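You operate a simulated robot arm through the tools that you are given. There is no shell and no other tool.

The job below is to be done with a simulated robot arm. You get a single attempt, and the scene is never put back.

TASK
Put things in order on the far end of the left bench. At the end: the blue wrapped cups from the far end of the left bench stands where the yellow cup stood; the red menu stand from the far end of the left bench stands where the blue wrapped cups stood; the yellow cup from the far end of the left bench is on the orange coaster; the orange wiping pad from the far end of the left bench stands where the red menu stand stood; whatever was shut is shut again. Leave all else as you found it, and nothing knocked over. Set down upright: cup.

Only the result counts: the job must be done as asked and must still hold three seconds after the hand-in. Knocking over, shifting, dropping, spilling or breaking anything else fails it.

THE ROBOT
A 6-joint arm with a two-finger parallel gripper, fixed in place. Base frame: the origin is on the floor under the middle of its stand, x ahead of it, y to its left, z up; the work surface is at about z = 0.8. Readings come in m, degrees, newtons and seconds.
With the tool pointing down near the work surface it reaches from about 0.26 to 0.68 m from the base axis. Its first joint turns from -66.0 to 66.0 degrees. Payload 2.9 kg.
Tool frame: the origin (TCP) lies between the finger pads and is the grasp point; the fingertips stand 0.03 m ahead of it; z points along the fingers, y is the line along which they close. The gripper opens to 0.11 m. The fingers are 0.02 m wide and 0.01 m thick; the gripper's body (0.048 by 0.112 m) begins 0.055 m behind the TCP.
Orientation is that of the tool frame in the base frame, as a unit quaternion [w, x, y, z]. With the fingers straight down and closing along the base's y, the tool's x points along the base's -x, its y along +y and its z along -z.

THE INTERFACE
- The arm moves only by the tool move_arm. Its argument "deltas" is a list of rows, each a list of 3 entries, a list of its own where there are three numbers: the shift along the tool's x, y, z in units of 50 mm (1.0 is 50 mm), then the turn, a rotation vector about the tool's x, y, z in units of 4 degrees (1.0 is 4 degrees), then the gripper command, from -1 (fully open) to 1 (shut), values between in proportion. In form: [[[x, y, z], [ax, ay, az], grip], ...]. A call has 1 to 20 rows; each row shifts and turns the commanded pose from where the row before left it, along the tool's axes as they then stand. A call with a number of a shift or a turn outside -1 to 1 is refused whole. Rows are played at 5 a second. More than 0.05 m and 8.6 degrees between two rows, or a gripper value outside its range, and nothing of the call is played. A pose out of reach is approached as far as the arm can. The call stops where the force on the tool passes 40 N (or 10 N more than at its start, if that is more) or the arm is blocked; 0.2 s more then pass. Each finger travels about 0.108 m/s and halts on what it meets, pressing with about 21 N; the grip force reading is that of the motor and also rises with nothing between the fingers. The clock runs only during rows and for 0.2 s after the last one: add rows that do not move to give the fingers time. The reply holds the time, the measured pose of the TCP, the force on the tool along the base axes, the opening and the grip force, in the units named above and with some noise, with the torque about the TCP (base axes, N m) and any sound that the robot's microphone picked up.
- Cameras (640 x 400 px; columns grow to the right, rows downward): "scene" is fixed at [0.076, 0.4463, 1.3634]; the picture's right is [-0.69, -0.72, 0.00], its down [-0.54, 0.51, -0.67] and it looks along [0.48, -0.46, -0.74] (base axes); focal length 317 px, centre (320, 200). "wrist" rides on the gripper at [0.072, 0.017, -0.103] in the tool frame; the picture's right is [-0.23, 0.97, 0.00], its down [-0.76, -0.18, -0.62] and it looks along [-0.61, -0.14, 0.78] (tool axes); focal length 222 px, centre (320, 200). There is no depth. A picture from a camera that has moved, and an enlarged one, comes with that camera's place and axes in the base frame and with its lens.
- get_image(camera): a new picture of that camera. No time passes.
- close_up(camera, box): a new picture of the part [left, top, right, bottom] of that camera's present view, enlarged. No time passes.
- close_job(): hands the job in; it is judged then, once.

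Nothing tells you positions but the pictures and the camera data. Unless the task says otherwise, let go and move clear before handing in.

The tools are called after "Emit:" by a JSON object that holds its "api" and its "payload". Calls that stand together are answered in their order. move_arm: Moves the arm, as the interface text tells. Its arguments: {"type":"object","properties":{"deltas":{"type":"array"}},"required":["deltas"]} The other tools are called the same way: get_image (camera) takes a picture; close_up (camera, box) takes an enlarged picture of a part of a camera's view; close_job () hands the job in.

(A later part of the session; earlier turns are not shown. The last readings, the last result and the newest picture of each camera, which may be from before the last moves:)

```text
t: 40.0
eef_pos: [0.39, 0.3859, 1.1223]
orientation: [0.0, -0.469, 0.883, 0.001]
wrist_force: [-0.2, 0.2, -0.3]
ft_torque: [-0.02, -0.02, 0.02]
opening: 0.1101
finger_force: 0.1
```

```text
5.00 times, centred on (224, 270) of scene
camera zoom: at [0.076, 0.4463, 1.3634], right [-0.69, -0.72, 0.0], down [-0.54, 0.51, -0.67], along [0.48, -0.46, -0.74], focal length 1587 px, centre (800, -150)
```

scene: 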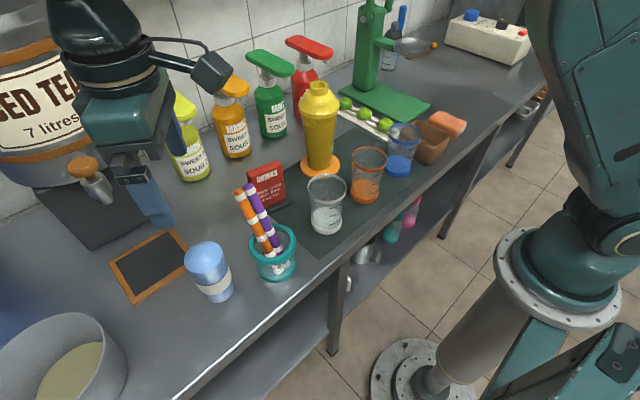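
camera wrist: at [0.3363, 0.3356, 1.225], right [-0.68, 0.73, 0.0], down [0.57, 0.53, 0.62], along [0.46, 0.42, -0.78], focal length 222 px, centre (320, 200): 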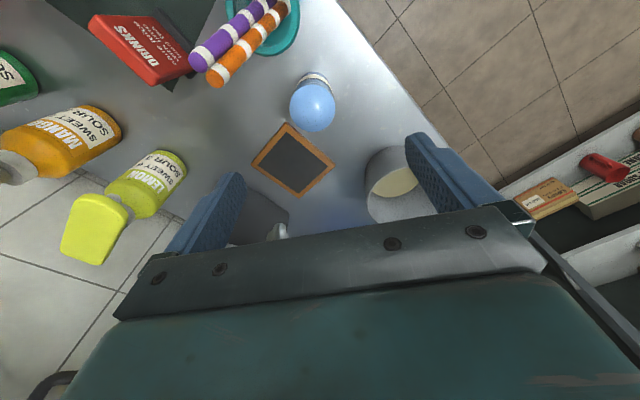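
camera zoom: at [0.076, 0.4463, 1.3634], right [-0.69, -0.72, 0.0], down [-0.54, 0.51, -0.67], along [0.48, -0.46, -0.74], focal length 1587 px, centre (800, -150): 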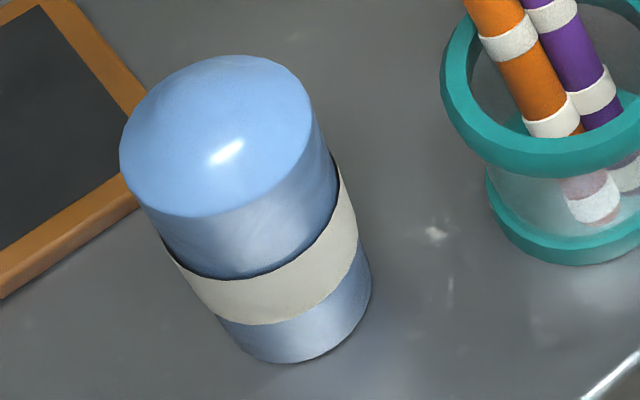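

The blue stack comes out at about (0.4115, 0.391), about 0.063 m wide, with its top near z = 0.93. I'll centre over it and go partway down.

Emit:
{"api": "move_arm", "payload": {"deltas": [[[-0.1625, -0.15, 0], [0, 0, 0], -1], [[-0.1625, -0.15, 0], [0, 0, 0], -1], [[0, 0, 0.4], [0, 0, 0], -1], [[0, 0, 0.4], [0, 0, 0], -1], [[0, 0, 0.4], [0, 0, 0], -1], [[0, 0, 0.4], [0, 0, 0], -1], [[0, 0, 0.4], [0, 0, 0], -1], [[0, 0, 0.3], [0, 0, 0], -1], [[0, 0, 0], [0, 0, 0], -1]]}}

Emit:
{"api": "get_image", "payload": {"camera": "wrist"}}

Emit:
{"api": "get_image", "payload": {"camera": "scene"}}

```text
t: 42.0
eef_pos: [0.412, 0.392, 1.0058]
orientation: [0.0, -0.47, 0.883, 0.001]
wrist_force: [0.3, 0.1, -1.0]
ft_torque: [0.01, -0.02, -0.03]
opening: 0.11
finger_force: 0.1
```

```text
taken
camera wrist: at [0.3578, 0.3414, 1.109], right [-0.68, 0.73, 0.0], down [0.57, 0.53, 0.62], along [0.46, 0.42, -0.78], focal length 222 px, centre (320, 200)
```

wrist: 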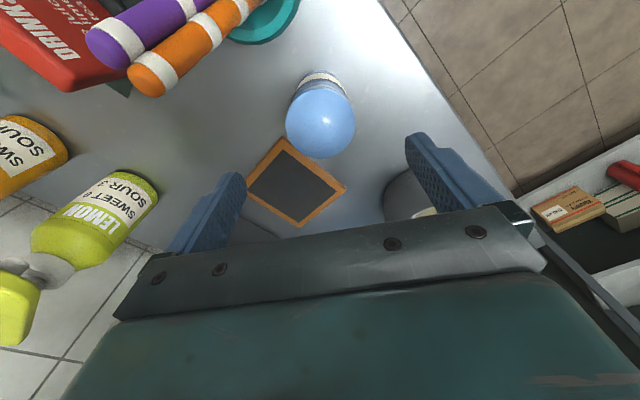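

```text
taken
```

scene: 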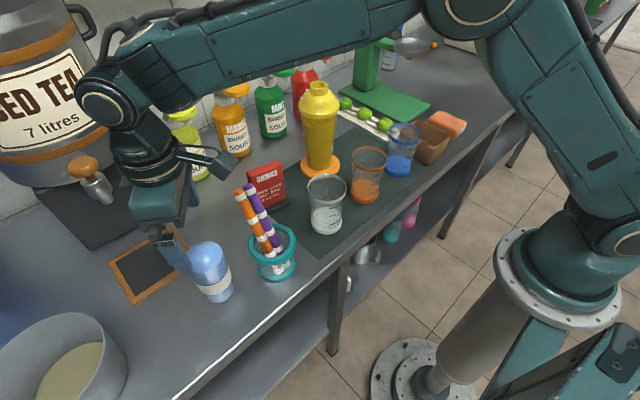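

The stack is centred between the fingers. Descending to grip height.

Emit:
{"api": "move_arm", "payload": {"deltas": [[[0, 0, 0.35], [0, 0, 0], -1], [[0, 0, 0.35], [0, 0, 0], -1], [[0, 0, 0.35], [0, 0, 0], -1], [[0, 0, 0.35], [0, 0, 0], -1], [[0, 0, 0.35], [0, 0, 0], -1], [[0, 0, 0.3], [0, 0, 0], -1], [[0, 0, 0.3], [0, 0, 0], -1], [[0, 0, 0], [0, 0, 0], -1]]}}

Emit:
{"api": "get_image", "payload": {"camera": "wrist"}}

Emit:
{"api": "get_image", "payload": {"camera": "scene"}}

```text
t: 43.8
eef_pos: [0.4122, 0.3914, 0.8886]
orientation: [-0.001, -0.47, 0.883, 0.001]
wrist_force: [0.3, 0.0, -0.4]
ft_torque: [0.01, -0.01, 0.01]
opening: 0.1101
finger_force: 0.1
```

```text
taken
camera wrist: at [0.3581, 0.341, 0.9919], right [-0.68, 0.73, 0.0], down [0.57, 0.53, 0.62], along [0.46, 0.42, -0.78], focal length 222 px, centre (320, 200)
```

wrist: 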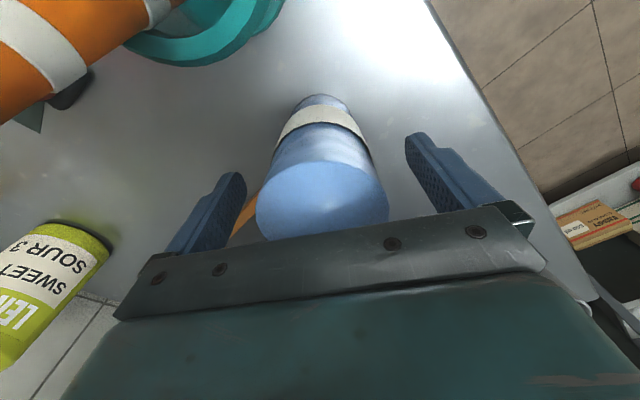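

```text
taken
```

scene: 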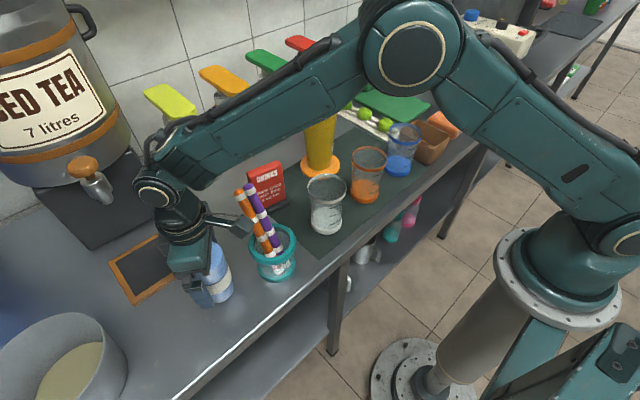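

The fingers are around the stack and clear of the straws. Closing slowly.

Emit:
{"api": "move_arm", "payload": {"deltas": [[[0, 0, 0], [0, 0, 0], -0.6], [[0, 0, 0], [0, 0, 0], -0.4], [[0, 0, 0], [0, 0, 0], -0.25], [[0, 0, 0], [0, 0, 0], -0.15], [[0, 0, 0], [0, 0, 0], -0.05], [[0, 0, 0], [0, 0, 0], 0.1], [[0, 0, 0], [0, 0, 0], 0.5], [[0, 0, 0], [0, 0, 0], 1], [[0, 0, 0], [0, 0, 0], 1], [[0, 0, 0], [0, 0, 0], 1]]}}

Emit:
{"api": "get_image", "payload": {"camera": "wrist"}}

```text
t: 46.0
eef_pos: [0.4135, 0.3916, 0.8906]
orientation: [-0.001, -0.469, 0.883, 0.0]
wrist_force: [-0.8, 1.1, 1.2]
ft_torque: [0.04, -0.03, 0.0]
opening: 0.0609
finger_force: 21.4
```

```text
taken
camera wrist: at [0.3582, 0.341, 0.9923], right [-0.68, 0.73, 0.0], down [0.57, 0.53, 0.62], along [0.46, 0.42, -0.78], focal length 222 px, centre (320, 200)
```

wrist: 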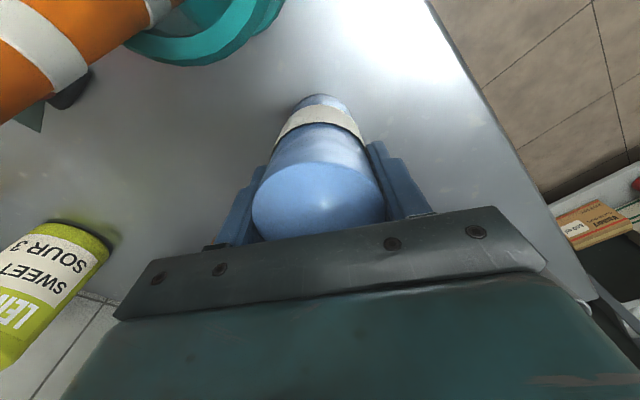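

The grip is good (0.061 m) and the original spot is about (0.411, 0.392). I'll lift straight up to clear the straws.

Emit:
{"api": "move_arm", "payload": {"deltas": [[[0, 0, -0.15], [0, 0, 0], 1], [[0, 0, -0.3], [0, 0, 0], 1], [[0, 0, -0.45], [0, 0, 0], 1], [[0, 0, -0.45], [0, 0, 0], 1], [[0, 0, -0.45], [0, 0, 0], 1], [[0, 0, -0.45], [0, 0, 0], 1], [[0, 0, -0.45], [0, 0, 0], 1], [[0, 0, -0.45], [0, 0, 0], 1], [[0, 0, -0.45], [0, 0, 0], 1], [[0, 0, -0.45], [0, 0, 0], 1], [[0, 0, -0.45], [0, 0, 0], 1], [[0, 0, -0.45], [0, 0, 0], 1], [[0, 0, -0.3], [0, 0, 0], 1], [[0, 0, 0], [0, 0, 0], 1]]}}

Emit:
{"api": "get_image", "payload": {"camera": "scene"}}

Emit:
{"api": "get_image", "payload": {"camera": "wrist"}}

```text
t: 49.0
eef_pos: [0.4119, 0.3903, 1.1534]
orientation: [0.0, -0.468, 0.884, 0.0]
wrist_force: [0.6, 0.5, -2.1]
ft_torque: [-0.02, 0.05, -0.02]
opening: 0.0609
finger_force: 21.3
```

```text
taken
```

scene: 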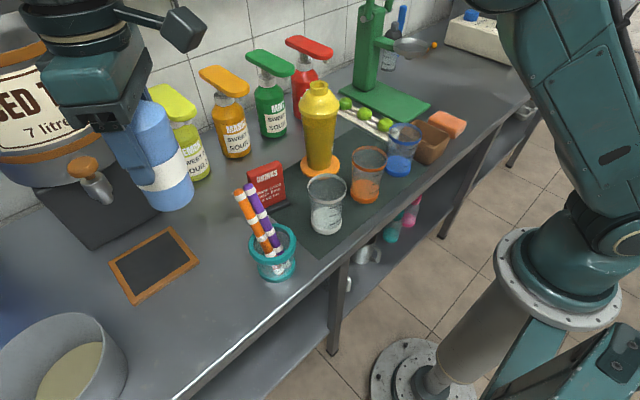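

```text
taken
camera wrist: at [0.3559, 0.341, 1.2556], right [-0.68, 0.73, 0.0], down [0.57, 0.53, 0.62], along [0.46, 0.42, -0.78], focal length 222 px, centre (320, 200)
```

wrist: 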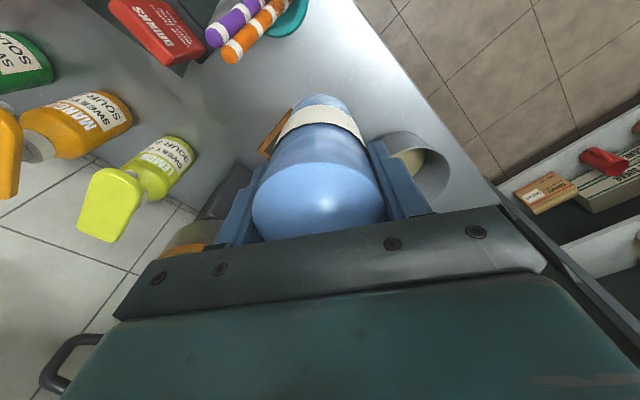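

It holds well and is light. I'll carry it inward past the straw cup and begin rotating back.

Emit:
{"api": "move_arm", "payload": {"deltas": [[[0.477, -0.048, 0], [0, 0, 0], 1], [[0.477, -0.048, 0], [0, 0, 0], 1], [[0.477, -0.048, 0], [0, 0, 0], 1], [[0.477, -0.048, 0], [0, 0, 0], 1], [[0.477, -0.048, 0], [0, 0, 0], 1], [[0.477, -0.048, 0], [0, 0, 0], 1], [[0.477, -0.048, 0], [0, 0, 0], 1], [[0.477, -0.048, 0], [0, 0, 0], 1], [[0.477, -0.048, 0], [0, 0, 0], 1], [[0, 0, 0], [0, 0, 0], 1]]}}

Emit:
{"api": "move_arm", "payload": {"deltas": [[[0, 0, 0], [0, 0, 1], 1], [[0, 0, 0], [0, 0, 1], 1], [[0, 0, 0], [0, 0, 1], 1], [[0, 0, 0], [0, 0, 1], 1], [[0, 0, 0], [0, 0, 1], 1], [[0, 0, 0], [0, 0, 1], 1], [[0, 0, 0], [0, 0, 1], 1], [[0, 0, 0], [0, 0, 1], 1], [[0, 0, 0], [0, 0, 1], 1], [[0, 0, 0], [0, 0, 1], 1], [[0, 0, 0], [0, 0, 1], 1], [[0, 0, 0], [0, 0, 1], 1], [[0, 0, 0], [0, 0, 1], 1], [[0, 0, 0], [0, 0, 1], 1], [[0, 0, 0], [0, 0, 0], 1]]}}

```text
t: 51.2
eef_pos: [0.3106, 0.2018, 1.1514]
orientation: [-0.001, -0.47, 0.883, 0.0]
wrist_force: [0.6, 0.9, -1.9]
ft_torque: [0.01, 0.0, 0.0]
opening: 0.0608
finger_force: 20.8
```

```text
t: 54.4
eef_pos: [0.3112, 0.2015, 1.1506]
orientation: [0.0, 0.001, 1.0, 0.001]
wrist_force: [-0.7, 0.2, -2.1]
ft_torque: [0.01, -0.03, 0.01]
opening: 0.0607
finger_force: 20.5
```

Next: translate to the right side along y, then rotate to yaw -48° as before.

Emit:
{"api": "move_arm", "payload": {"deltas": [[[0.044, -0.35, 0], [0, 0, 0], 1], [[0.044, -0.716, 0], [0, 0, 0], 1], [[0.044, -0.716, 0], [0, 0, 0], 1], [[0.044, -0.716, 0], [0, 0, 0], 1], [[0.044, -0.716, 0], [0, 0, 0], 1], [[0.044, -0.716, 0], [0, 0, 0], 1], [[0.044, -0.716, 0], [0, 0, 0], 1], [[0.044, -0.716, 0], [0, 0, 0], 1], [[0.044, -0.716, 0], [0, 0, 0], 1], [[0.044, -0.716, 0], [0, 0, 0], 1], [[0.044, -0.716, 0], [0, 0, 0], 1], [[0.044, -0.716, 0], [0, 0, 0], 1], [[0.044, -0.716, 0], [0, 0, 0], 1], [[0.044, -0.716, 0], [0, 0, 0], 1], [[0, -0.36, 0], [0, 0, 0], 1], [[0, 0, 0], [0, 0, 0], 1]]}}

Emit:
{"api": "move_arm", "payload": {"deltas": [[[0, 0, 0], [0, 0, 1], 1], [[0, 0, 0], [0, 0, 1], 1], [[0, 0, 0], [0, 0, 1], 1], [[0, 0, 0], [0, 0, 1], 1], [[0, 0, 0], [0, 0, 1], 1], [[0, 0, 0], [0, 0, 1], 1], [[0, 0, 0], [0, 0, 1], 1], [[0, 0, 0], [0, 0, 1], 1], [[0, 0, 0], [0, 0, 1], 1], [[0, 0, 0], [0, 0, 1], 1], [[0, 0, 0], [0, 0, 1], 1], [[0, 0, 0], [0, 0, 1], 1], [[0, 0, 0], [0, 0, 0], 1]]}}

Emit:
{"api": "get_image", "payload": {"camera": "scene"}}

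Emit:
{"api": "get_image", "payload": {"camera": "wrist"}}

```text
t: 57.8
eef_pos: [0.2804, -0.2985, 1.1514]
orientation: [0.0, 0.0, 1.0, 0.001]
wrist_force: [-0.1, 0.2, -2.2]
ft_torque: [-0.02, 0.02, -0.01]
opening: 0.0607
finger_force: 21.1
```

```text
t: 60.6
eef_pos: [0.2788, -0.3001, 1.1496]
orientation: [0.0, 0.408, 0.913, 0.001]
wrist_force: [-0.6, -0.3, -0.4]
ft_torque: [0.01, 0.0, -0.01]
opening: 0.061
finger_force: 21.2
```

```text
taken
```

scene: 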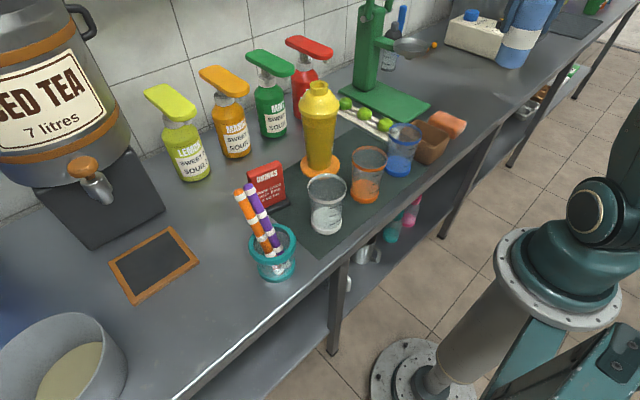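

```text
taken
camera wrist: at [0.2437, -0.2343, 1.2539], right [0.88, 0.48, 0.0], down [0.38, -0.69, 0.62], along [0.3, -0.55, -0.78], focal length 222 px, centre (320, 200)
```

wrist: 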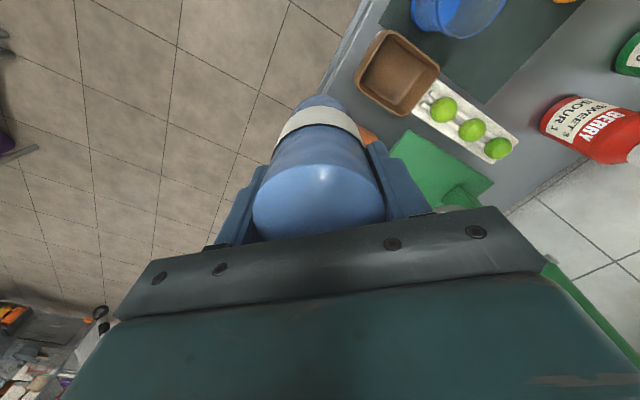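

Moving out to the yellow cup's former spot at (0.371, -0.5285), lowering on the way.

Emit:
{"api": "move_arm", "payload": {"deltas": [[[-0.231, -0.085, 0.24], [0, 0, 0], 1], [[-0.462, -0.169, 0.24], [0, 0, 0], 1], [[-0.462, -0.169, 0.24], [0, 0, 0], 1], [[-0.462, -0.169, 0.24], [0, 0, 0], 1], [[-0.462, -0.169, 0.24], [0, 0, 0], 1], [[-0.462, -0.169, 0.24], [0, 0, 0], 1], [[-0.462, -0.169, 0.24], [0, 0, 0], 1], [[-0.462, -0.169, 0.24], [0, 0, 0], 1], [[-0.462, -0.169, 0.24], [0, 0, 0], 1], [[-0.462, -0.169, 0.24], [0, 0, 0], 1], [[-0.233, -0.088, 0], [0, 0, 0], 1], [[0, 0, 0], [0, 0, 0], 1]]}}

Emit:
{"api": "get_image", "payload": {"camera": "scene"}}

```text
t: 63.2
eef_pos: [0.3707, -0.5288, 1.0301]
orientation: [-0.001, 0.407, 0.913, 0.001]
wrist_force: [0.5, 0.1, -1.4]
ft_torque: [0.02, -0.03, -0.02]
opening: 0.0608
finger_force: 21.2
```

```text
taken
```

scene: 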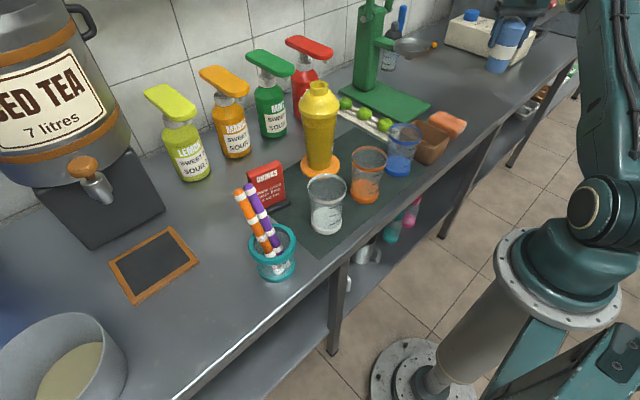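

On target. Lowering to just above the bench, then in small steps to contact.

Emit:
{"api": "move_arm", "payload": {"deltas": [[[0, 0, 0.3], [0, 0, 0], 1], [[0, 0, 0.4], [0, 0, 0], 1], [[0, 0, 0.4], [0, 0, 0], 1], [[0, 0, 0.4], [0, 0, 0], 1], [[0, 0, 0.4], [0, 0, 0], 1], [[0, 0, 0.3], [0, 0, 0], 1], [[0, 0, 0.2], [0, 0, 0], 1], [[0, 0, 0.1], [0, 0, 0], 1], [[0, 0, 0.1], [0, 0, 0], 1], [[0, 0, 0.06], [0, 0, 0], 1], [[0, 0, 0], [0, 0, 0], 1]]}}

Emit:
{"api": "close_up", "payload": {"camera": "scene", "box": [400, 40, 560, 140]}}

```text
t: 65.6
eef_pos: [0.3711, -0.5277, 0.8979]
orientation: [-0.001, 0.407, 0.913, 0.001]
wrist_force: [-0.1, 0.9, -1.8]
ft_torque: [-0.01, -0.03, -0.01]
opening: 0.061
finger_force: 21.2
```

```text
4.00 times, centred on (480, 90) of scene
camera zoom: at [0.076, 0.4463, 1.3634], right [-0.69, -0.72, 0.0], down [-0.54, 0.51, -0.67], along [0.48, -0.46, -0.74], focal length 1270 px, centre (-320, 640)
```

zoom: 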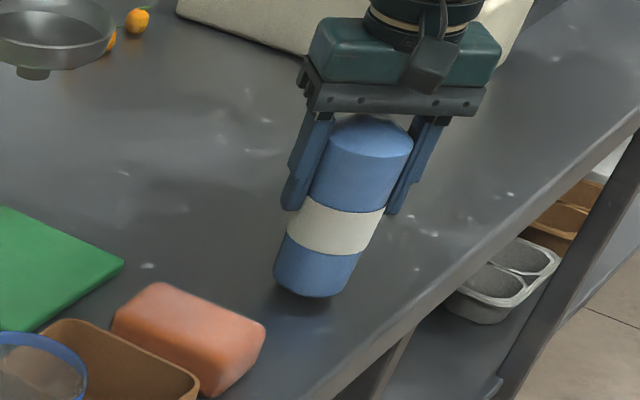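

Emit:
{"api": "move_arm", "payload": {"deltas": [[[0, 0, 0.05], [0, 0, 0], 1], [[0, 0, 0.04], [0, 0, 0], 1], [[0, 0, 0.03], [0, 0, 0], 1], [[0, 0, 0], [0, 0, 0], 1]]}}

Emit:
{"api": "move_arm", "payload": {"deltas": [[[0, 0, 0.025], [0, 0, 0], 1], [[0, 0, 0], [0, 0, 0], 1]]}}

```text
t: 66.6
eef_pos: [0.372, -0.5277, 0.8922]
orientation: [-0.001, 0.407, 0.913, 0.0]
wrist_force: [-0.2, 0.2, -2.1]
ft_torque: [-0.01, 0.0, 0.01]
opening: 0.0611
finger_force: 21.4
```

```text
t: 67.2
eef_pos: [0.3716, -0.5274, 0.89]
orientation: [0.0, 0.407, 0.913, 0.0]
wrist_force: [-0.1, 0.8, -1.1]
ft_torque: [0.02, -0.02, 0.03]
opening: 0.061
finger_force: 21.2
```

Emit:
{"api": "move_arm", "payload": {"deltas": [[[0, 0, 0.02], [0, 0, 0], 1], [[0, 0, 0], [0, 0, 0], 1]]}}

Emit:
{"api": "move_arm", "payload": {"deltas": [[[0, 0, 0.015], [0, 0, 0], 1], [[0, 0, 0], [0, 0, 0], 1]]}}

```text
t: 67.8
eef_pos: [0.3718, -0.5284, 0.8894]
orientation: [-0.001, 0.408, 0.913, 0.0]
wrist_force: [0.3, -0.1, -2.2]
ft_torque: [-0.03, -0.01, 0.03]
opening: 0.0608
finger_force: 20.8
```

```text
t: 68.4
eef_pos: [0.3714, -0.5281, 0.8899]
orientation: [0.0, 0.407, 0.913, 0.0]
wrist_force: [-1.3, 1.6, 3.5]
ft_torque: [-0.03, 0.21, -0.02]
opening: 0.061
finger_force: 20.8
```

Contact with the bench: the vertical force flipped sign. I'll open slowly and check.

Emit:
{"api": "move_arm", "payload": {"deltas": [[[0, 0, 0], [0, 0, 0], 0.3], [[0, 0, 0], [0, 0, 0], 0.0], [[0, 0, 0], [0, 0, 0], -0.1], [[0, 0, 0], [0, 0, 0], -0.2], [[0, 0, 0], [0, 0, 0], -0.35], [[0, 0, 0], [0, 0, 0], -0.6], [[0, 0, 0], [0, 0, 0], -1], [[0, 0, 0], [0, 0, 0], -1], [[0, 0, 0], [0, 0, 0], -1]]}}

Emit:
{"api": "close_up", "payload": {"camera": "scene", "box": [400, 40, 560, 140]}}

Emit:
{"api": "get_image", "payload": {"camera": "wrist"}}

```text
t: 70.4
eef_pos: [0.3705, -0.5279, 0.8885]
orientation: [-0.001, 0.407, 0.914, 0.001]
wrist_force: [0.3, 0.1, 0.1]
ft_torque: [-0.01, 0.02, 0.01]
opening: 0.1099
finger_force: 0.1
```

```text
4.00 times, centred on (480, 90) of scene
camera zoom: at [0.076, 0.4463, 1.3634], right [-0.69, -0.72, 0.0], down [-0.54, 0.51, -0.67], along [0.48, -0.46, -0.74], focal length 1270 px, centre (-320, 640)
```

zoom: 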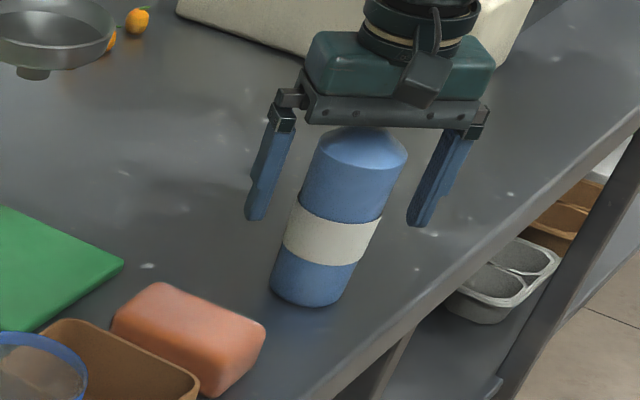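

```text
taken
camera wrist: at [0.3352, -0.4627, 0.9915], right [0.88, 0.48, 0.0], down [0.38, -0.69, 0.62], along [0.3, -0.55, -0.78], focal length 222 px, centre (320, 200)
```

wrist: 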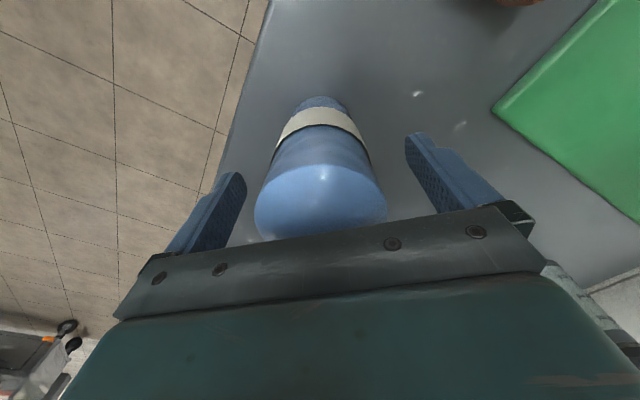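

The blue stack stands upright where the yellow cup was. I'll rise straight up and retreat inward, then go for the menu stand.

Emit:
{"api": "move_arm", "payload": {"deltas": [[[0, 0, -0.2], [0, 0, 0], -1], [[0, 0, -0.4], [0, 0, 0], -1], [[0, 0, -0.4], [0, 0, 0], -1], [[0, 0, -0.4], [0, 0, 0], -1], [[0, 0, -0.4], [0, 0, 0], -1], [[0, 0, -0.4], [0, 0, 0], -1], [[0, 0, -0.4], [0, 0, 0], -1], [[0, 0, -0.4], [0, 0, 0], -1], [[0, 0, -0.2], [0, 0, 0], -1], [[0.462, 0.169, -0.2], [0, 0, 0], -1], [[0.462, 0.169, -0.2], [0, 0, 0], -1], [[0.462, 0.169, -0.2], [0, 0, 0], -1], [[0.462, 0.169, -0.2], [0, 0, 0], -1], [[0.462, 0.169, -0.2], [0, 0, 0], -1], [[0.462, 0.169, -0.2], [0, 0, 0], -1], [[0.462, 0.169, -0.2], [0, 0, 0], -1], [[0.462, 0.169, -0.2], [0, 0, 0], -1], [[0.462, 0.169, -0.2], [0, 0, 0], -1], [[0.462, 0.169, -0.2], [0, 0, 0], -1]]}}

Emit:
{"api": "get_image", "payload": {"camera": "wrist"}}

Emit:
{"api": "get_image", "payload": {"camera": "scene"}}

```text
t: 74.4
eef_pos: [0.2805, -0.3006, 1.1503]
orientation: [0.0, 0.407, 0.913, -0.001]
wrist_force: [1.1, -0.4, 0.0]
ft_torque: [-0.02, 0.02, 0.0]
opening: 0.1099
finger_force: 0.0
```

```text
taken
camera wrist: at [0.2435, -0.2336, 1.2524], right [0.88, 0.48, 0.0], down [0.38, -0.69, 0.62], along [0.3, -0.55, -0.78], focal length 222 px, centre (320, 200)
```

wrist: 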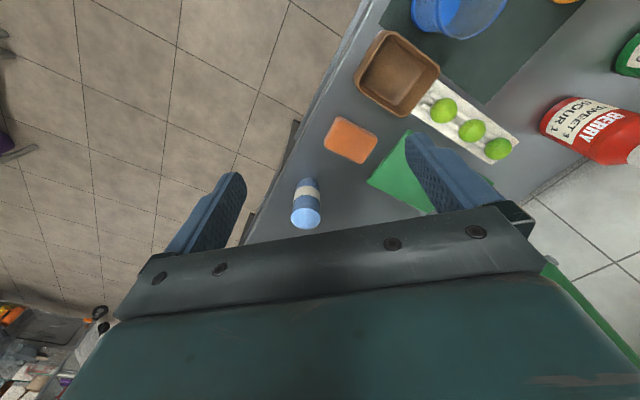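

```text
taken
```

scene: 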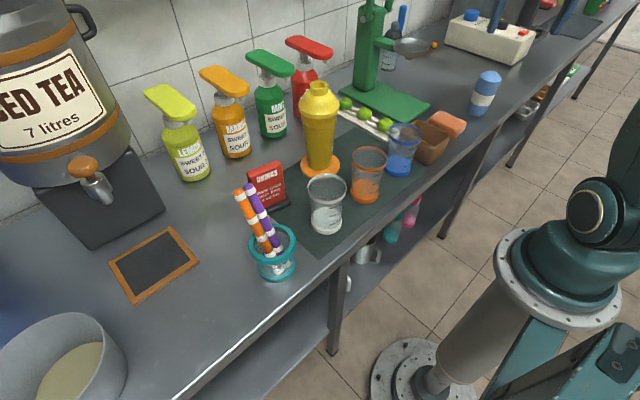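

Blue is in place and nothing else has moved. I'll measure the pad from here too, then look at the menu stand closely.

Emit:
{"api": "close_up", "payload": {"camera": "wrist", "box": [270, 90, 430, 190]}}

Emit:
{"api": "close_up", "payload": {"camera": "scene", "box": [400, 90, 496, 150]}}

Emit:
{"api": "move_arm", "payload": {"deltas": [[[0, 0, 0], [0, 0, -1], -1], [[0, 0, 0], [0, 0, -1], -1], [[0, 0, 0], [0, 0, -1], -1], [[0, 0, 0], [0, 0, -1], -1], [[0, 0, 0], [0, 0, -1], -1], [[0, 0, 0], [0, 0, -1], -1], [[0, 0, 0], [0, 0, -1], -1], [[0, 0, 0], [0, 0, -1], -1], [[0, 0, 0], [0, 0, -1], -1], [[0, 0, 0], [0, 0, -1], -1], [[0, 0, 0], [0, 0, -1], -1], [[0, 0, 0], [0, 0, -1], -1], [[0, 0, 0], [0, 0, 0], -1]]}}

```text
4.00 times, centred on (350, 140) of wrist
camera zoom: at [0.2435, -0.2336, 1.2524], right [0.88, 0.48, 0.0], down [0.38, -0.69, 0.62], along [0.3, -0.55, -0.78], focal length 888 px, centre (200, 440)
```

zoom: 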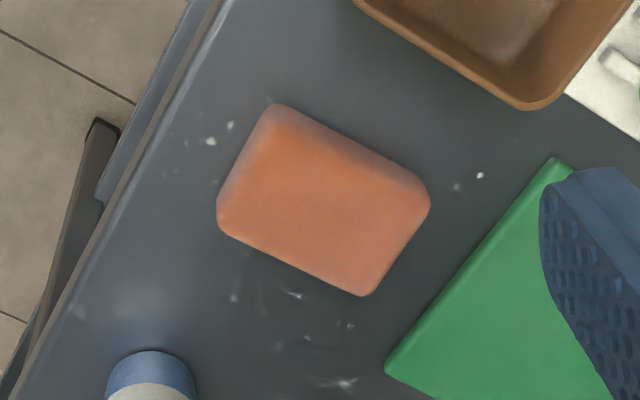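

```text
6.67 times, centred on (448, 120) of scene
camera zoom: at [0.076, 0.4463, 1.3634], right [-0.69, -0.72, 0.0], down [-0.54, 0.51, -0.67], along [0.48, -0.46, -0.74], focal length 2116 px, centre (-533, 733)
```

zoom: 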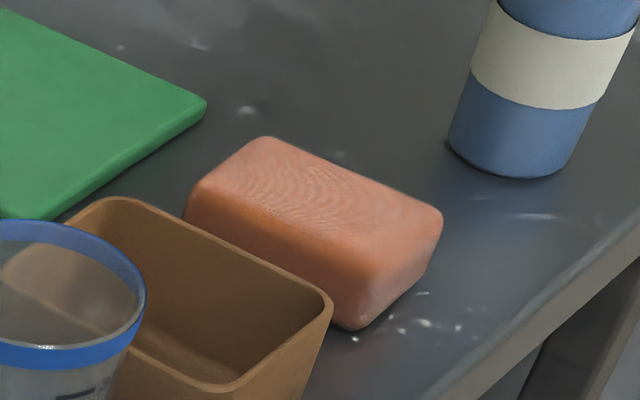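

```text
t: 77.2
eef_pos: [0.2786, -0.2996, 1.1503]
orientation: [0.0, 0.0, 1.0, 0.001]
wrist_force: [-0.4, -0.1, -0.5]
ft_torque: [-0.01, 0.03, 0.01]
opening: 0.1098
finger_force: 0.1
```

The pad is centred near (0.388, -0.370), with its long axis along x and a short side of about 0.06 m along y. Now I'll move over toward the red menu stand.

Emit:
{"api": "move_arm", "payload": {"deltas": [[[-0.187, 0.35, 0], [0, 0, 0], -1], [[-0.187, 0.707, 0], [0, 0, 0], -1], [[-0.187, 0.707, 0], [0, 0, 0], -1], [[-0.187, 0.707, 0], [0, 0, 0], -1], [[-0.187, 0.707, 0], [0, 0, 0], -1], [[-0.187, 0.707, 0], [0, 0, 0], -1], [[-0.187, 0.707, 0], [0, 0, 0], -1], [[-0.187, 0.707, 0], [0, 0, 0], -1], [[-0.187, 0.707, 0], [0, 0, 0], -1], [[-0.187, 0.707, 0], [0, 0, 0], -1], [[-0.187, 0.707, 0], [0, 0, 0], -1], [[-0.187, 0.707, 0], [0, 0, 0], -1], [[-0.187, 0.707, 0], [0, 0, 0], -1], [[0, 0.36, 0], [0, 0, 0], -1], [[0, 0, 0], [0, 0, 0], -1]]}}

Emit:
{"api": "get_image", "payload": {"camera": "wrist"}}

Emit:
{"api": "close_up", "payload": {"camera": "scene", "box": [210, 140, 338, 220]}}

```text
t: 80.4
eef_pos: [0.4026, 0.1604, 1.1495]
orientation: [0.0, 0.001, 1.0, 0.0]
wrist_force: [0.2, 0.3, 0.3]
ft_torque: [0.0, 0.02, -0.02]
opening: 0.1098
finger_force: 0.1
```

```text
taken
camera wrist: at [0.3291, 0.1777, 1.2524], right [0.23, 0.97, 0.0], down [0.76, -0.18, 0.62], along [0.61, -0.14, -0.78], focal length 222 px, centre (320, 200)
```

wrist: 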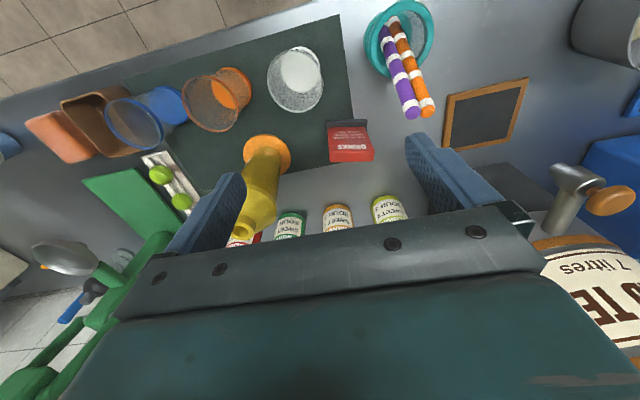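

```text
5.00 times, centred on (274, 180) of scene
camera zoom: at [0.076, 0.4463, 1.3634], right [-0.69, -0.72, 0.0], down [-0.54, 0.51, -0.67], along [0.48, -0.46, -0.74], focal length 1587 px, centre (550, 300)
```

zoom: 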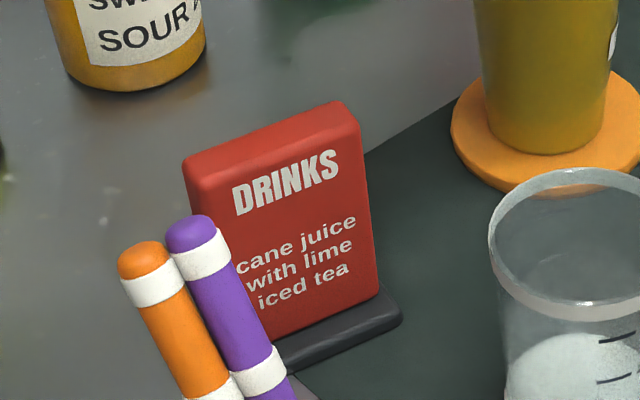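

Emit:
{"api": "close_up", "payload": {"camera": "wrist", "box": [290, 90, 418, 170]}}

Emit:
{"api": "close_up", "payload": {"camera": "wrist", "box": [340, 0, 532, 120]}}

```text
5.00 times, centred on (354, 130) of wrist
camera zoom: at [0.3291, 0.1777, 1.2524], right [0.23, 0.97, 0.0], down [0.76, -0.18, 0.62], along [0.61, -0.14, -0.78], focal length 1111 px, centre (150, 550)
```

zoom: 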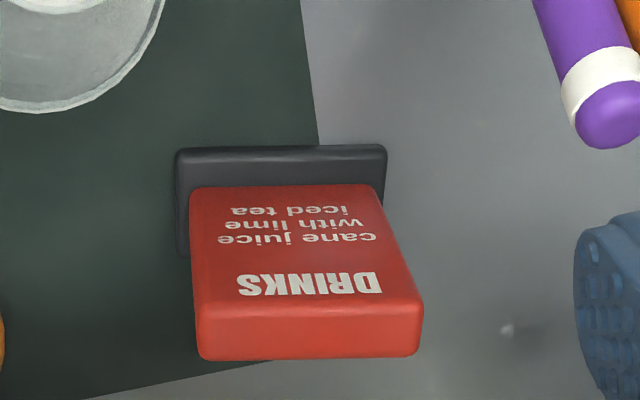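

```text
3.33 times, centred on (436, 60) of wrist
camera zoom: at [0.3291, 0.1777, 1.2524], right [0.23, 0.97, 0.0], down [0.76, -0.18, 0.62], along [0.61, -0.14, -0.78], focal length 740 px, centre (-67, 667)
```

zoom: 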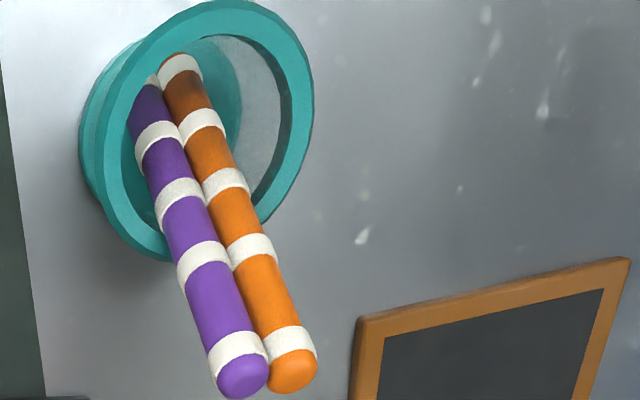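

The menu stand's panel is about 0.075 × 0.02 × 0.10 m, centred near (0.512, 0.189) and turned about 13.6°. I'll turn the gripper to yaw 76° so it closes across the panel's thickness, which keeps the camera away from the straws.

Emit:
{"api": "move_arm", "payload": {"deltas": [[[0, 0, 0], [0, 0, -1], -1], [[0, 0, 0], [0, 0, -1], -1], [[0, 0, 0], [0, 0, -1], -1], [[0, 0, 0], [0, 0, -1], -1], [[0, 0, 0], [0, 0, -1], -1], [[0, 0, 0], [0, 0, -1], -1], [[0, 0, 0], [0, 0, -1], -1], [[0, 0, 0], [0, 0, -1], -1], [[0, 0, 0], [0, 0, -1], -1], [[0, 0, 0], [0, 0, -1], -1], [[0, 0, 0], [0, 0, -1], -1], [[0, 0, 0], [0, 0, -1], -1], [[0, 0, 0], [0, 0, -1], -1], [[0, 0, 0], [0, 0, -1], -1], [[0, 0, 0], [0, 0, -1], -1], [[0, 0, 0], [0, 0, -1], -1], [[0, 0, 0], [0, 0, -1], -1], [[0, 0, 0], [0, 0, -1], -1], [[0, 0, 0], [0, 0, -1], -1], [[0, 0, 0], [0, 0, 0], -1]]}}

Emit:
{"api": "get_image", "payload": {"camera": "scene"}}

Emit:
{"api": "get_image", "payload": {"camera": "wrist"}}

```text
t: 84.6
eef_pos: [0.4013, 0.1609, 1.1501]
orientation: [0.0, -0.616, 0.788, 0.0]
wrist_force: [-0.4, 0.5, 0.3]
ft_torque: [0.0, -0.01, 0.02]
opening: 0.1098
finger_force: 0.0
```

```text
taken
```

scene: 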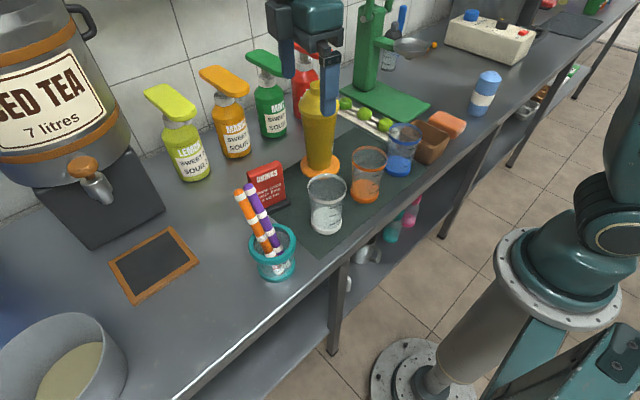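

```text
taken
camera wrist: at [0.3669, 0.0949, 1.2521], right [-0.89, 0.46, 0.0], down [0.36, 0.7, 0.62], along [0.28, 0.56, -0.78], focal length 222 px, centre (320, 200)
```

wrist: 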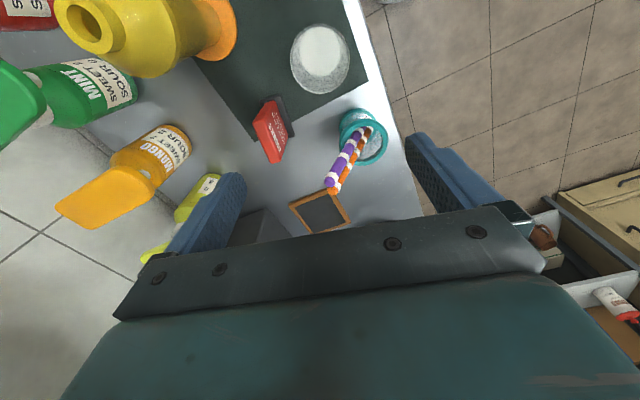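

Emit:
{"api": "close_up", "payload": {"camera": "wrist", "box": [216, 80, 344, 160]}}

```text
5.00 times, centred on (280, 120) of wrist
camera zoom: at [0.3669, 0.0949, 1.2521], right [-0.89, 0.46, 0.0], down [0.36, 0.7, 0.62], along [0.28, 0.56, -0.78], focal length 1111 px, centre (520, 600)
```

zoom: 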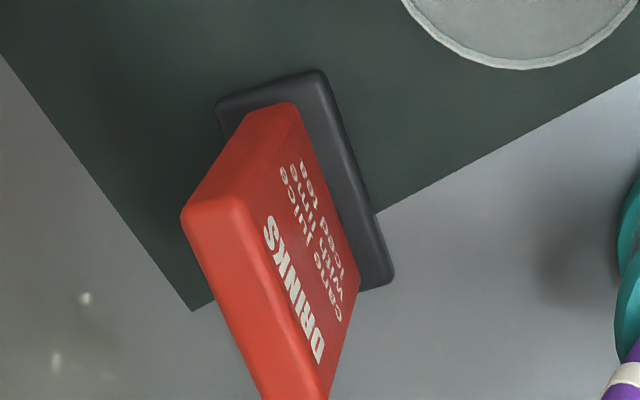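

The stand's base centre is (0.509, 0.190), with the panel centre near (0.513, 0.191). Moving above it and lowering to just over the top of the panel.

Emit:
{"api": "move_arm", "payload": {"deltas": [[[-0.187, -0.337, 0.333], [0, 0, 0], -1], [[-0.187, -0.337, 0.333], [0, 0, 0], -1], [[-0.187, -0.337, 0.333], [0, 0, 0], -1], [[-0.187, -0.337, 0.333], [0, 0, 0], -1], [[-0.187, -0.337, 0.333], [0, 0, 0], -1], [[-0.187, -0.337, 0.333], [0, 0, 0], -1], [[0, 0, 0], [0, 0, 0], -1]]}}

Emit:
{"api": "get_image", "payload": {"camera": "scene"}}

Emit:
{"api": "get_image", "payload": {"camera": "wrist"}}

```text
t: 86.2
eef_pos: [0.5123, 0.1906, 1.0473]
orientation: [0.0, -0.616, 0.788, 0.0]
wrist_force: [-0.4, 0.0, -0.4]
ft_torque: [-0.06, 0.03, 0.0]
opening: 0.1101
finger_force: 0.0
```

```text
taken
```

scene: 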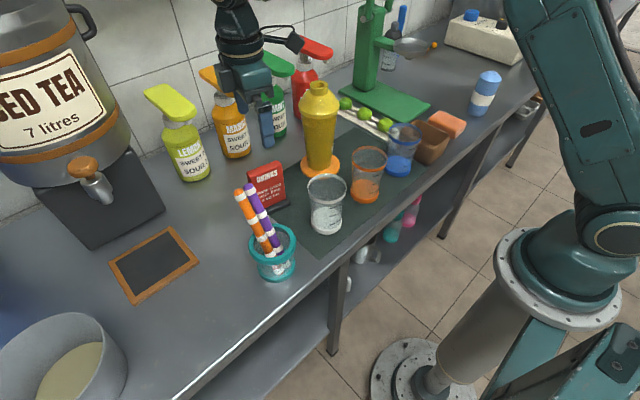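

```text
taken
camera wrist: at [0.4791, 0.125, 1.1501], right [-0.89, 0.46, 0.0], down [0.36, 0.69, 0.62], along [0.28, 0.56, -0.78], focal length 222 px, centre (320, 200)
```

wrist: 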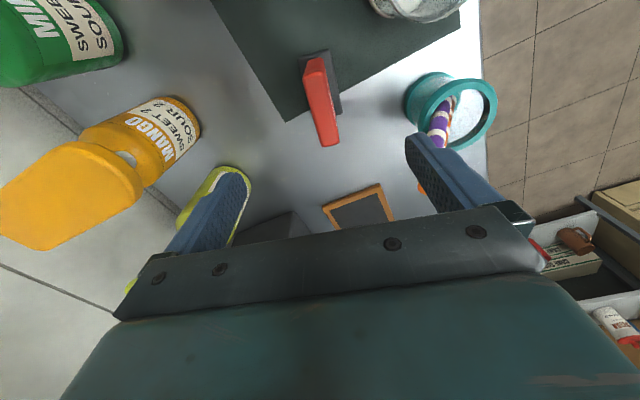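

Emit:
{"api": "close_up", "payload": {"camera": "wrist", "box": [240, 40, 400, 140]}}

Emit:
{"api": "close_up", "payload": {"camera": "scene", "box": [180, 60, 340, 160]}}

```text
4.00 times, centred on (320, 90) of wrist
camera zoom: at [0.4791, 0.125, 1.1501], right [-0.89, 0.46, 0.0], down [0.36, 0.69, 0.62], along [0.28, 0.56, -0.78], focal length 888 px, centre (320, 640)
```

zoom: 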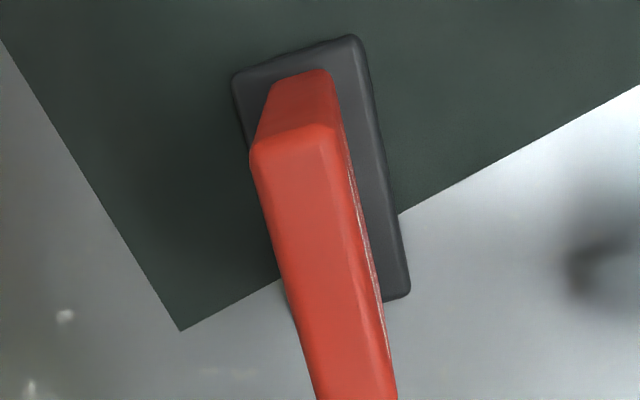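

```text
4.00 times, centred on (260, 110) of scene
camera zoom: at [0.076, 0.4463, 1.3634], right [-0.69, -0.72, 0.0], down [-0.54, 0.51, -0.67], along [0.48, -0.46, -0.74], focal length 1270 px, centre (560, 560)
```

zoom: 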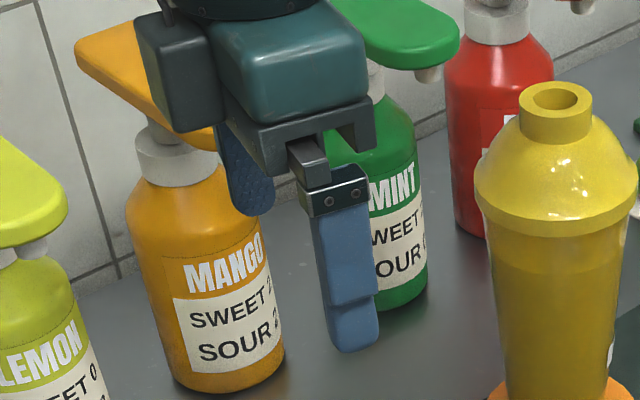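

The panel is centred under the TCP at (0.512, 0.191). Descending to grip it at about mid-height.

Emit:
{"api": "move_arm", "payload": {"deltas": [[[0, 0, 0.4], [0, 0, 0], -1], [[0, 0, 0.4], [0, 0, 0], -1], [[0, 0, 0.4], [0, 0, 0], -1], [[0, 0, 0.4], [0, 0, 0], -1], [[0, 0, 0.4], [0, 0, 0], -1], [[0, 0, 0], [0, 0, 0], -1]]}}

Emit:
{"api": "get_image", "payload": {"camera": "scene"}}

Emit:
{"api": "get_image", "payload": {"camera": "wrist"}}

```text
t: 87.6
eef_pos: [0.5118, 0.1905, 0.9486]
orientation: [0.0, -0.616, 0.788, 0.0]
wrist_force: [0.6, -0.1, 0.6]
ft_torque: [-0.03, -0.03, 0.02]
opening: 0.11
finger_force: 0.1
```

```text
taken
```

scene: 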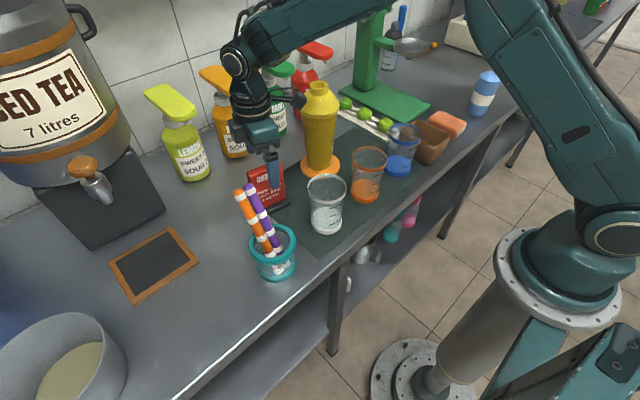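

```text
taken
camera wrist: at [0.478, 0.1255, 1.0511], right [-0.89, 0.46, 0.0], down [0.36, 0.7, 0.62], along [0.28, 0.56, -0.78], focal length 222 px, centre (320, 200)
```

wrist: 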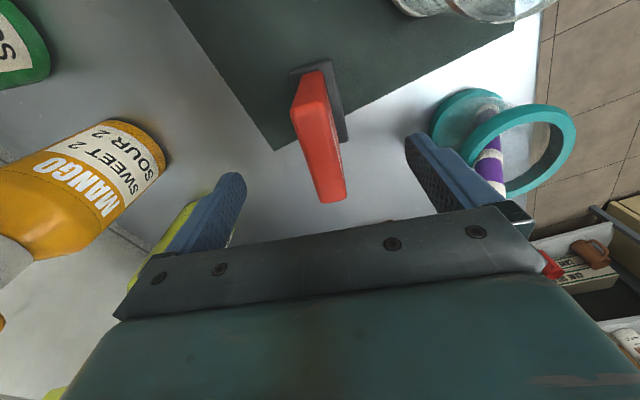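

Clearances look fine on all sides. Continuing the last 7.5 cm.

Emit:
{"api": "move_arm", "payload": {"deltas": [[[0, 0, 0.38], [0, 0, 0], -1], [[0, 0, 0.38], [0, 0, 0], -1], [[0, 0, 0.38], [0, 0, 0], -1], [[0, 0, 0.38], [0, 0, 0], -1], [[0, 0, 0], [0, 0, 0], -1]]}}

Emit:
{"api": "get_image", "payload": {"camera": "wrist"}}

Emit:
{"api": "close_up", "payload": {"camera": "scene", "box": [200, 90, 360, 290]}}

```text
t: 88.8
eef_pos: [0.5115, 0.1906, 0.8717]
orientation: [-0.001, -0.616, 0.788, 0.0]
wrist_force: [-0.1, -0.1, 0.1]
ft_torque: [-0.03, 0.05, -0.02]
opening: 0.11
finger_force: 0.1
```

```text
taken
camera wrist: at [0.478, 0.1243, 0.975], right [-0.89, 0.46, 0.0], down [0.36, 0.7, 0.62], along [0.28, 0.56, -0.78], focal length 222 px, centre (320, 200)
```

wrist: 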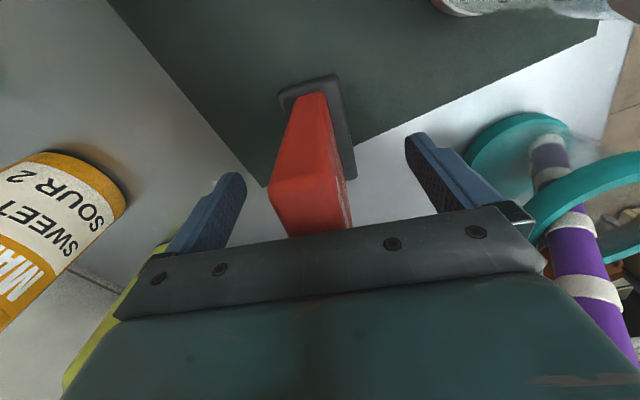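

```text
2.00 times, centred on (280, 190) of scene
camera zoom: at [0.076, 0.4463, 1.3634], right [-0.69, -0.72, 0.0], down [-0.54, 0.51, -0.67], along [0.48, -0.46, -0.74], focal length 635 px, centre (400, 220)
```

zoom: 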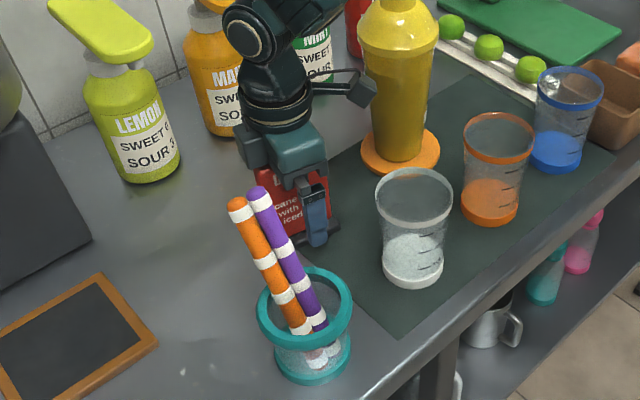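

In position. Closing gently on the panel.

Emit:
{"api": "move_arm", "payload": {"deltas": [[[0, 0, 0], [0, 0, 0], -0.6], [[0, 0, 0], [0, 0, 0], -0.2], [[0, 0, 0], [0, 0, 0], 0.1], [[0, 0, 0], [0, 0, 0], 0.3], [[0, 0, 0], [0, 0, 0], 0.45], [[0, 0, 0], [0, 0, 0], 0.52], [[0, 0, 0], [0, 0, 0], 0.58], [[0, 0, 0], [0, 0, 0], 0.64], [[0, 0, 0], [0, 0, 0], 0.7], [[0, 0, 0], [0, 0, 0], 0.85], [[0, 0, 0], [0, 0, 0], 1], [[0, 0, 0], [0, 0, 0], 1], [[0, 0, 0], [0, 0, 0], 1]]}}

Emit:
{"api": "get_image", "payload": {"camera": "wrist"}}

Emit:
{"api": "close_up", "payload": {"camera": "scene", "box": [200, 90, 360, 290]}}

```text
t: 91.6
eef_pos: [0.5126, 0.1902, 0.8723]
orientation: [0.001, -0.616, 0.788, 0.0]
wrist_force: [-0.4, 0.2, 0.7]
ft_torque: [0.03, -0.04, 0.01]
opening: 0.022
finger_force: 21.0
```

```text
taken
camera wrist: at [0.4781, 0.1244, 0.9754], right [-0.89, 0.46, 0.0], down [0.36, 0.7, 0.62], along [0.28, 0.56, -0.78], focal length 222 px, centre (320, 200)
```

wrist: 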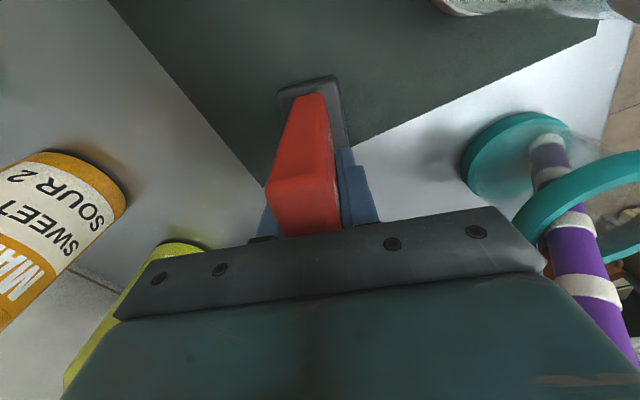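

```text
2.00 times, centred on (280, 190) of scene
camera zoom: at [0.076, 0.4463, 1.3634], right [-0.69, -0.72, 0.0], down [-0.54, 0.51, -0.67], along [0.48, -0.46, -0.74], focal length 635 px, centre (400, 220)
```

zoom: 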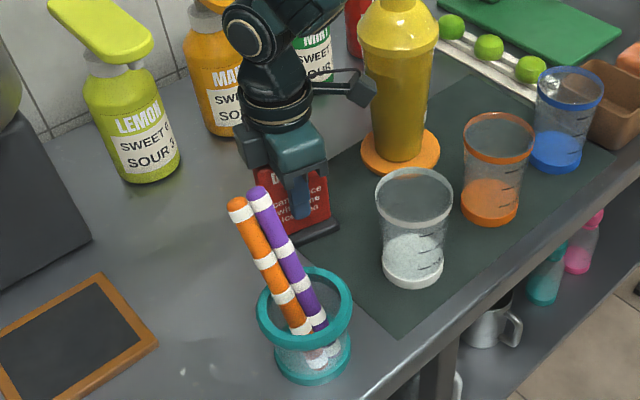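

Held (0.022 m thick). Lifting straight up.

Emit:
{"api": "move_arm", "payload": {"deltas": [[[0, 0, -0.1], [0, 0, 0], 1], [[0, 0, -0.2], [0, 0, 0], 1], [[0, 0, -0.4], [0, 0, 0], 1], [[0, 0, -0.45], [0, 0, 0], 1], [[0, 0, -0.45], [0, 0, 0], 1], [[0, 0, -0.45], [0, 0, 0], 1], [[0, 0, -0.45], [0, 0, 0], 1], [[0, 0, -0.45], [0, 0, 0], 1], [[0, 0, -0.45], [0, 0, 0], 1], [[0, 0, -0.45], [0, 0, 0], 1], [[0, 0, -0.45], [0, 0, 0], 1], [[0, 0, -0.45], [0, 0, 0], 1], [[0, 0, -0.45], [0, 0, 0], 1], [[0, 0, -0.35], [0, 0, 0], 1], [[0, 0, 0], [0, 0, 0], 1]]}}

Emit:
{"api": "get_image", "payload": {"camera": "wrist"}}

Emit:
{"api": "get_image", "payload": {"camera": "scene"}}

```text
t: 94.8
eef_pos: [0.5143, 0.1908, 1.152]
orientation: [0.001, -0.615, 0.788, 0.0]
wrist_force: [0.5, -0.8, -1.2]
ft_torque: [0.01, 0.02, 0.02]
opening: 0.022
finger_force: 20.8
```

```text
taken
camera wrist: at [0.4794, 0.1243, 1.2537], right [-0.89, 0.46, 0.0], down [0.36, 0.7, 0.62], along [0.28, 0.56, -0.78], focal length 222 px, centre (320, 200)
```

wrist: 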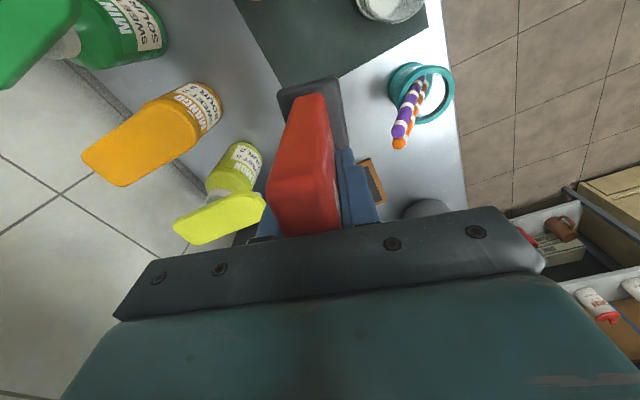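

```text
taken
```

scene: 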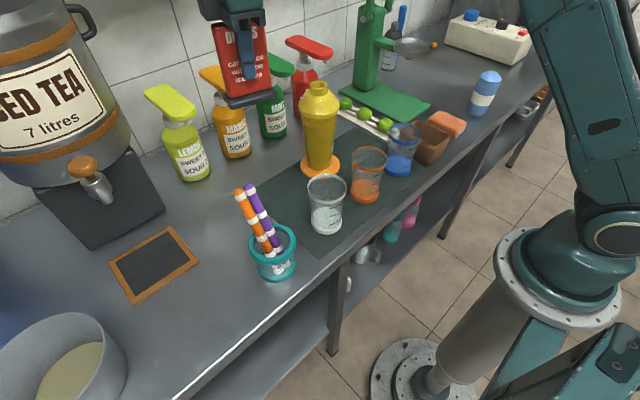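

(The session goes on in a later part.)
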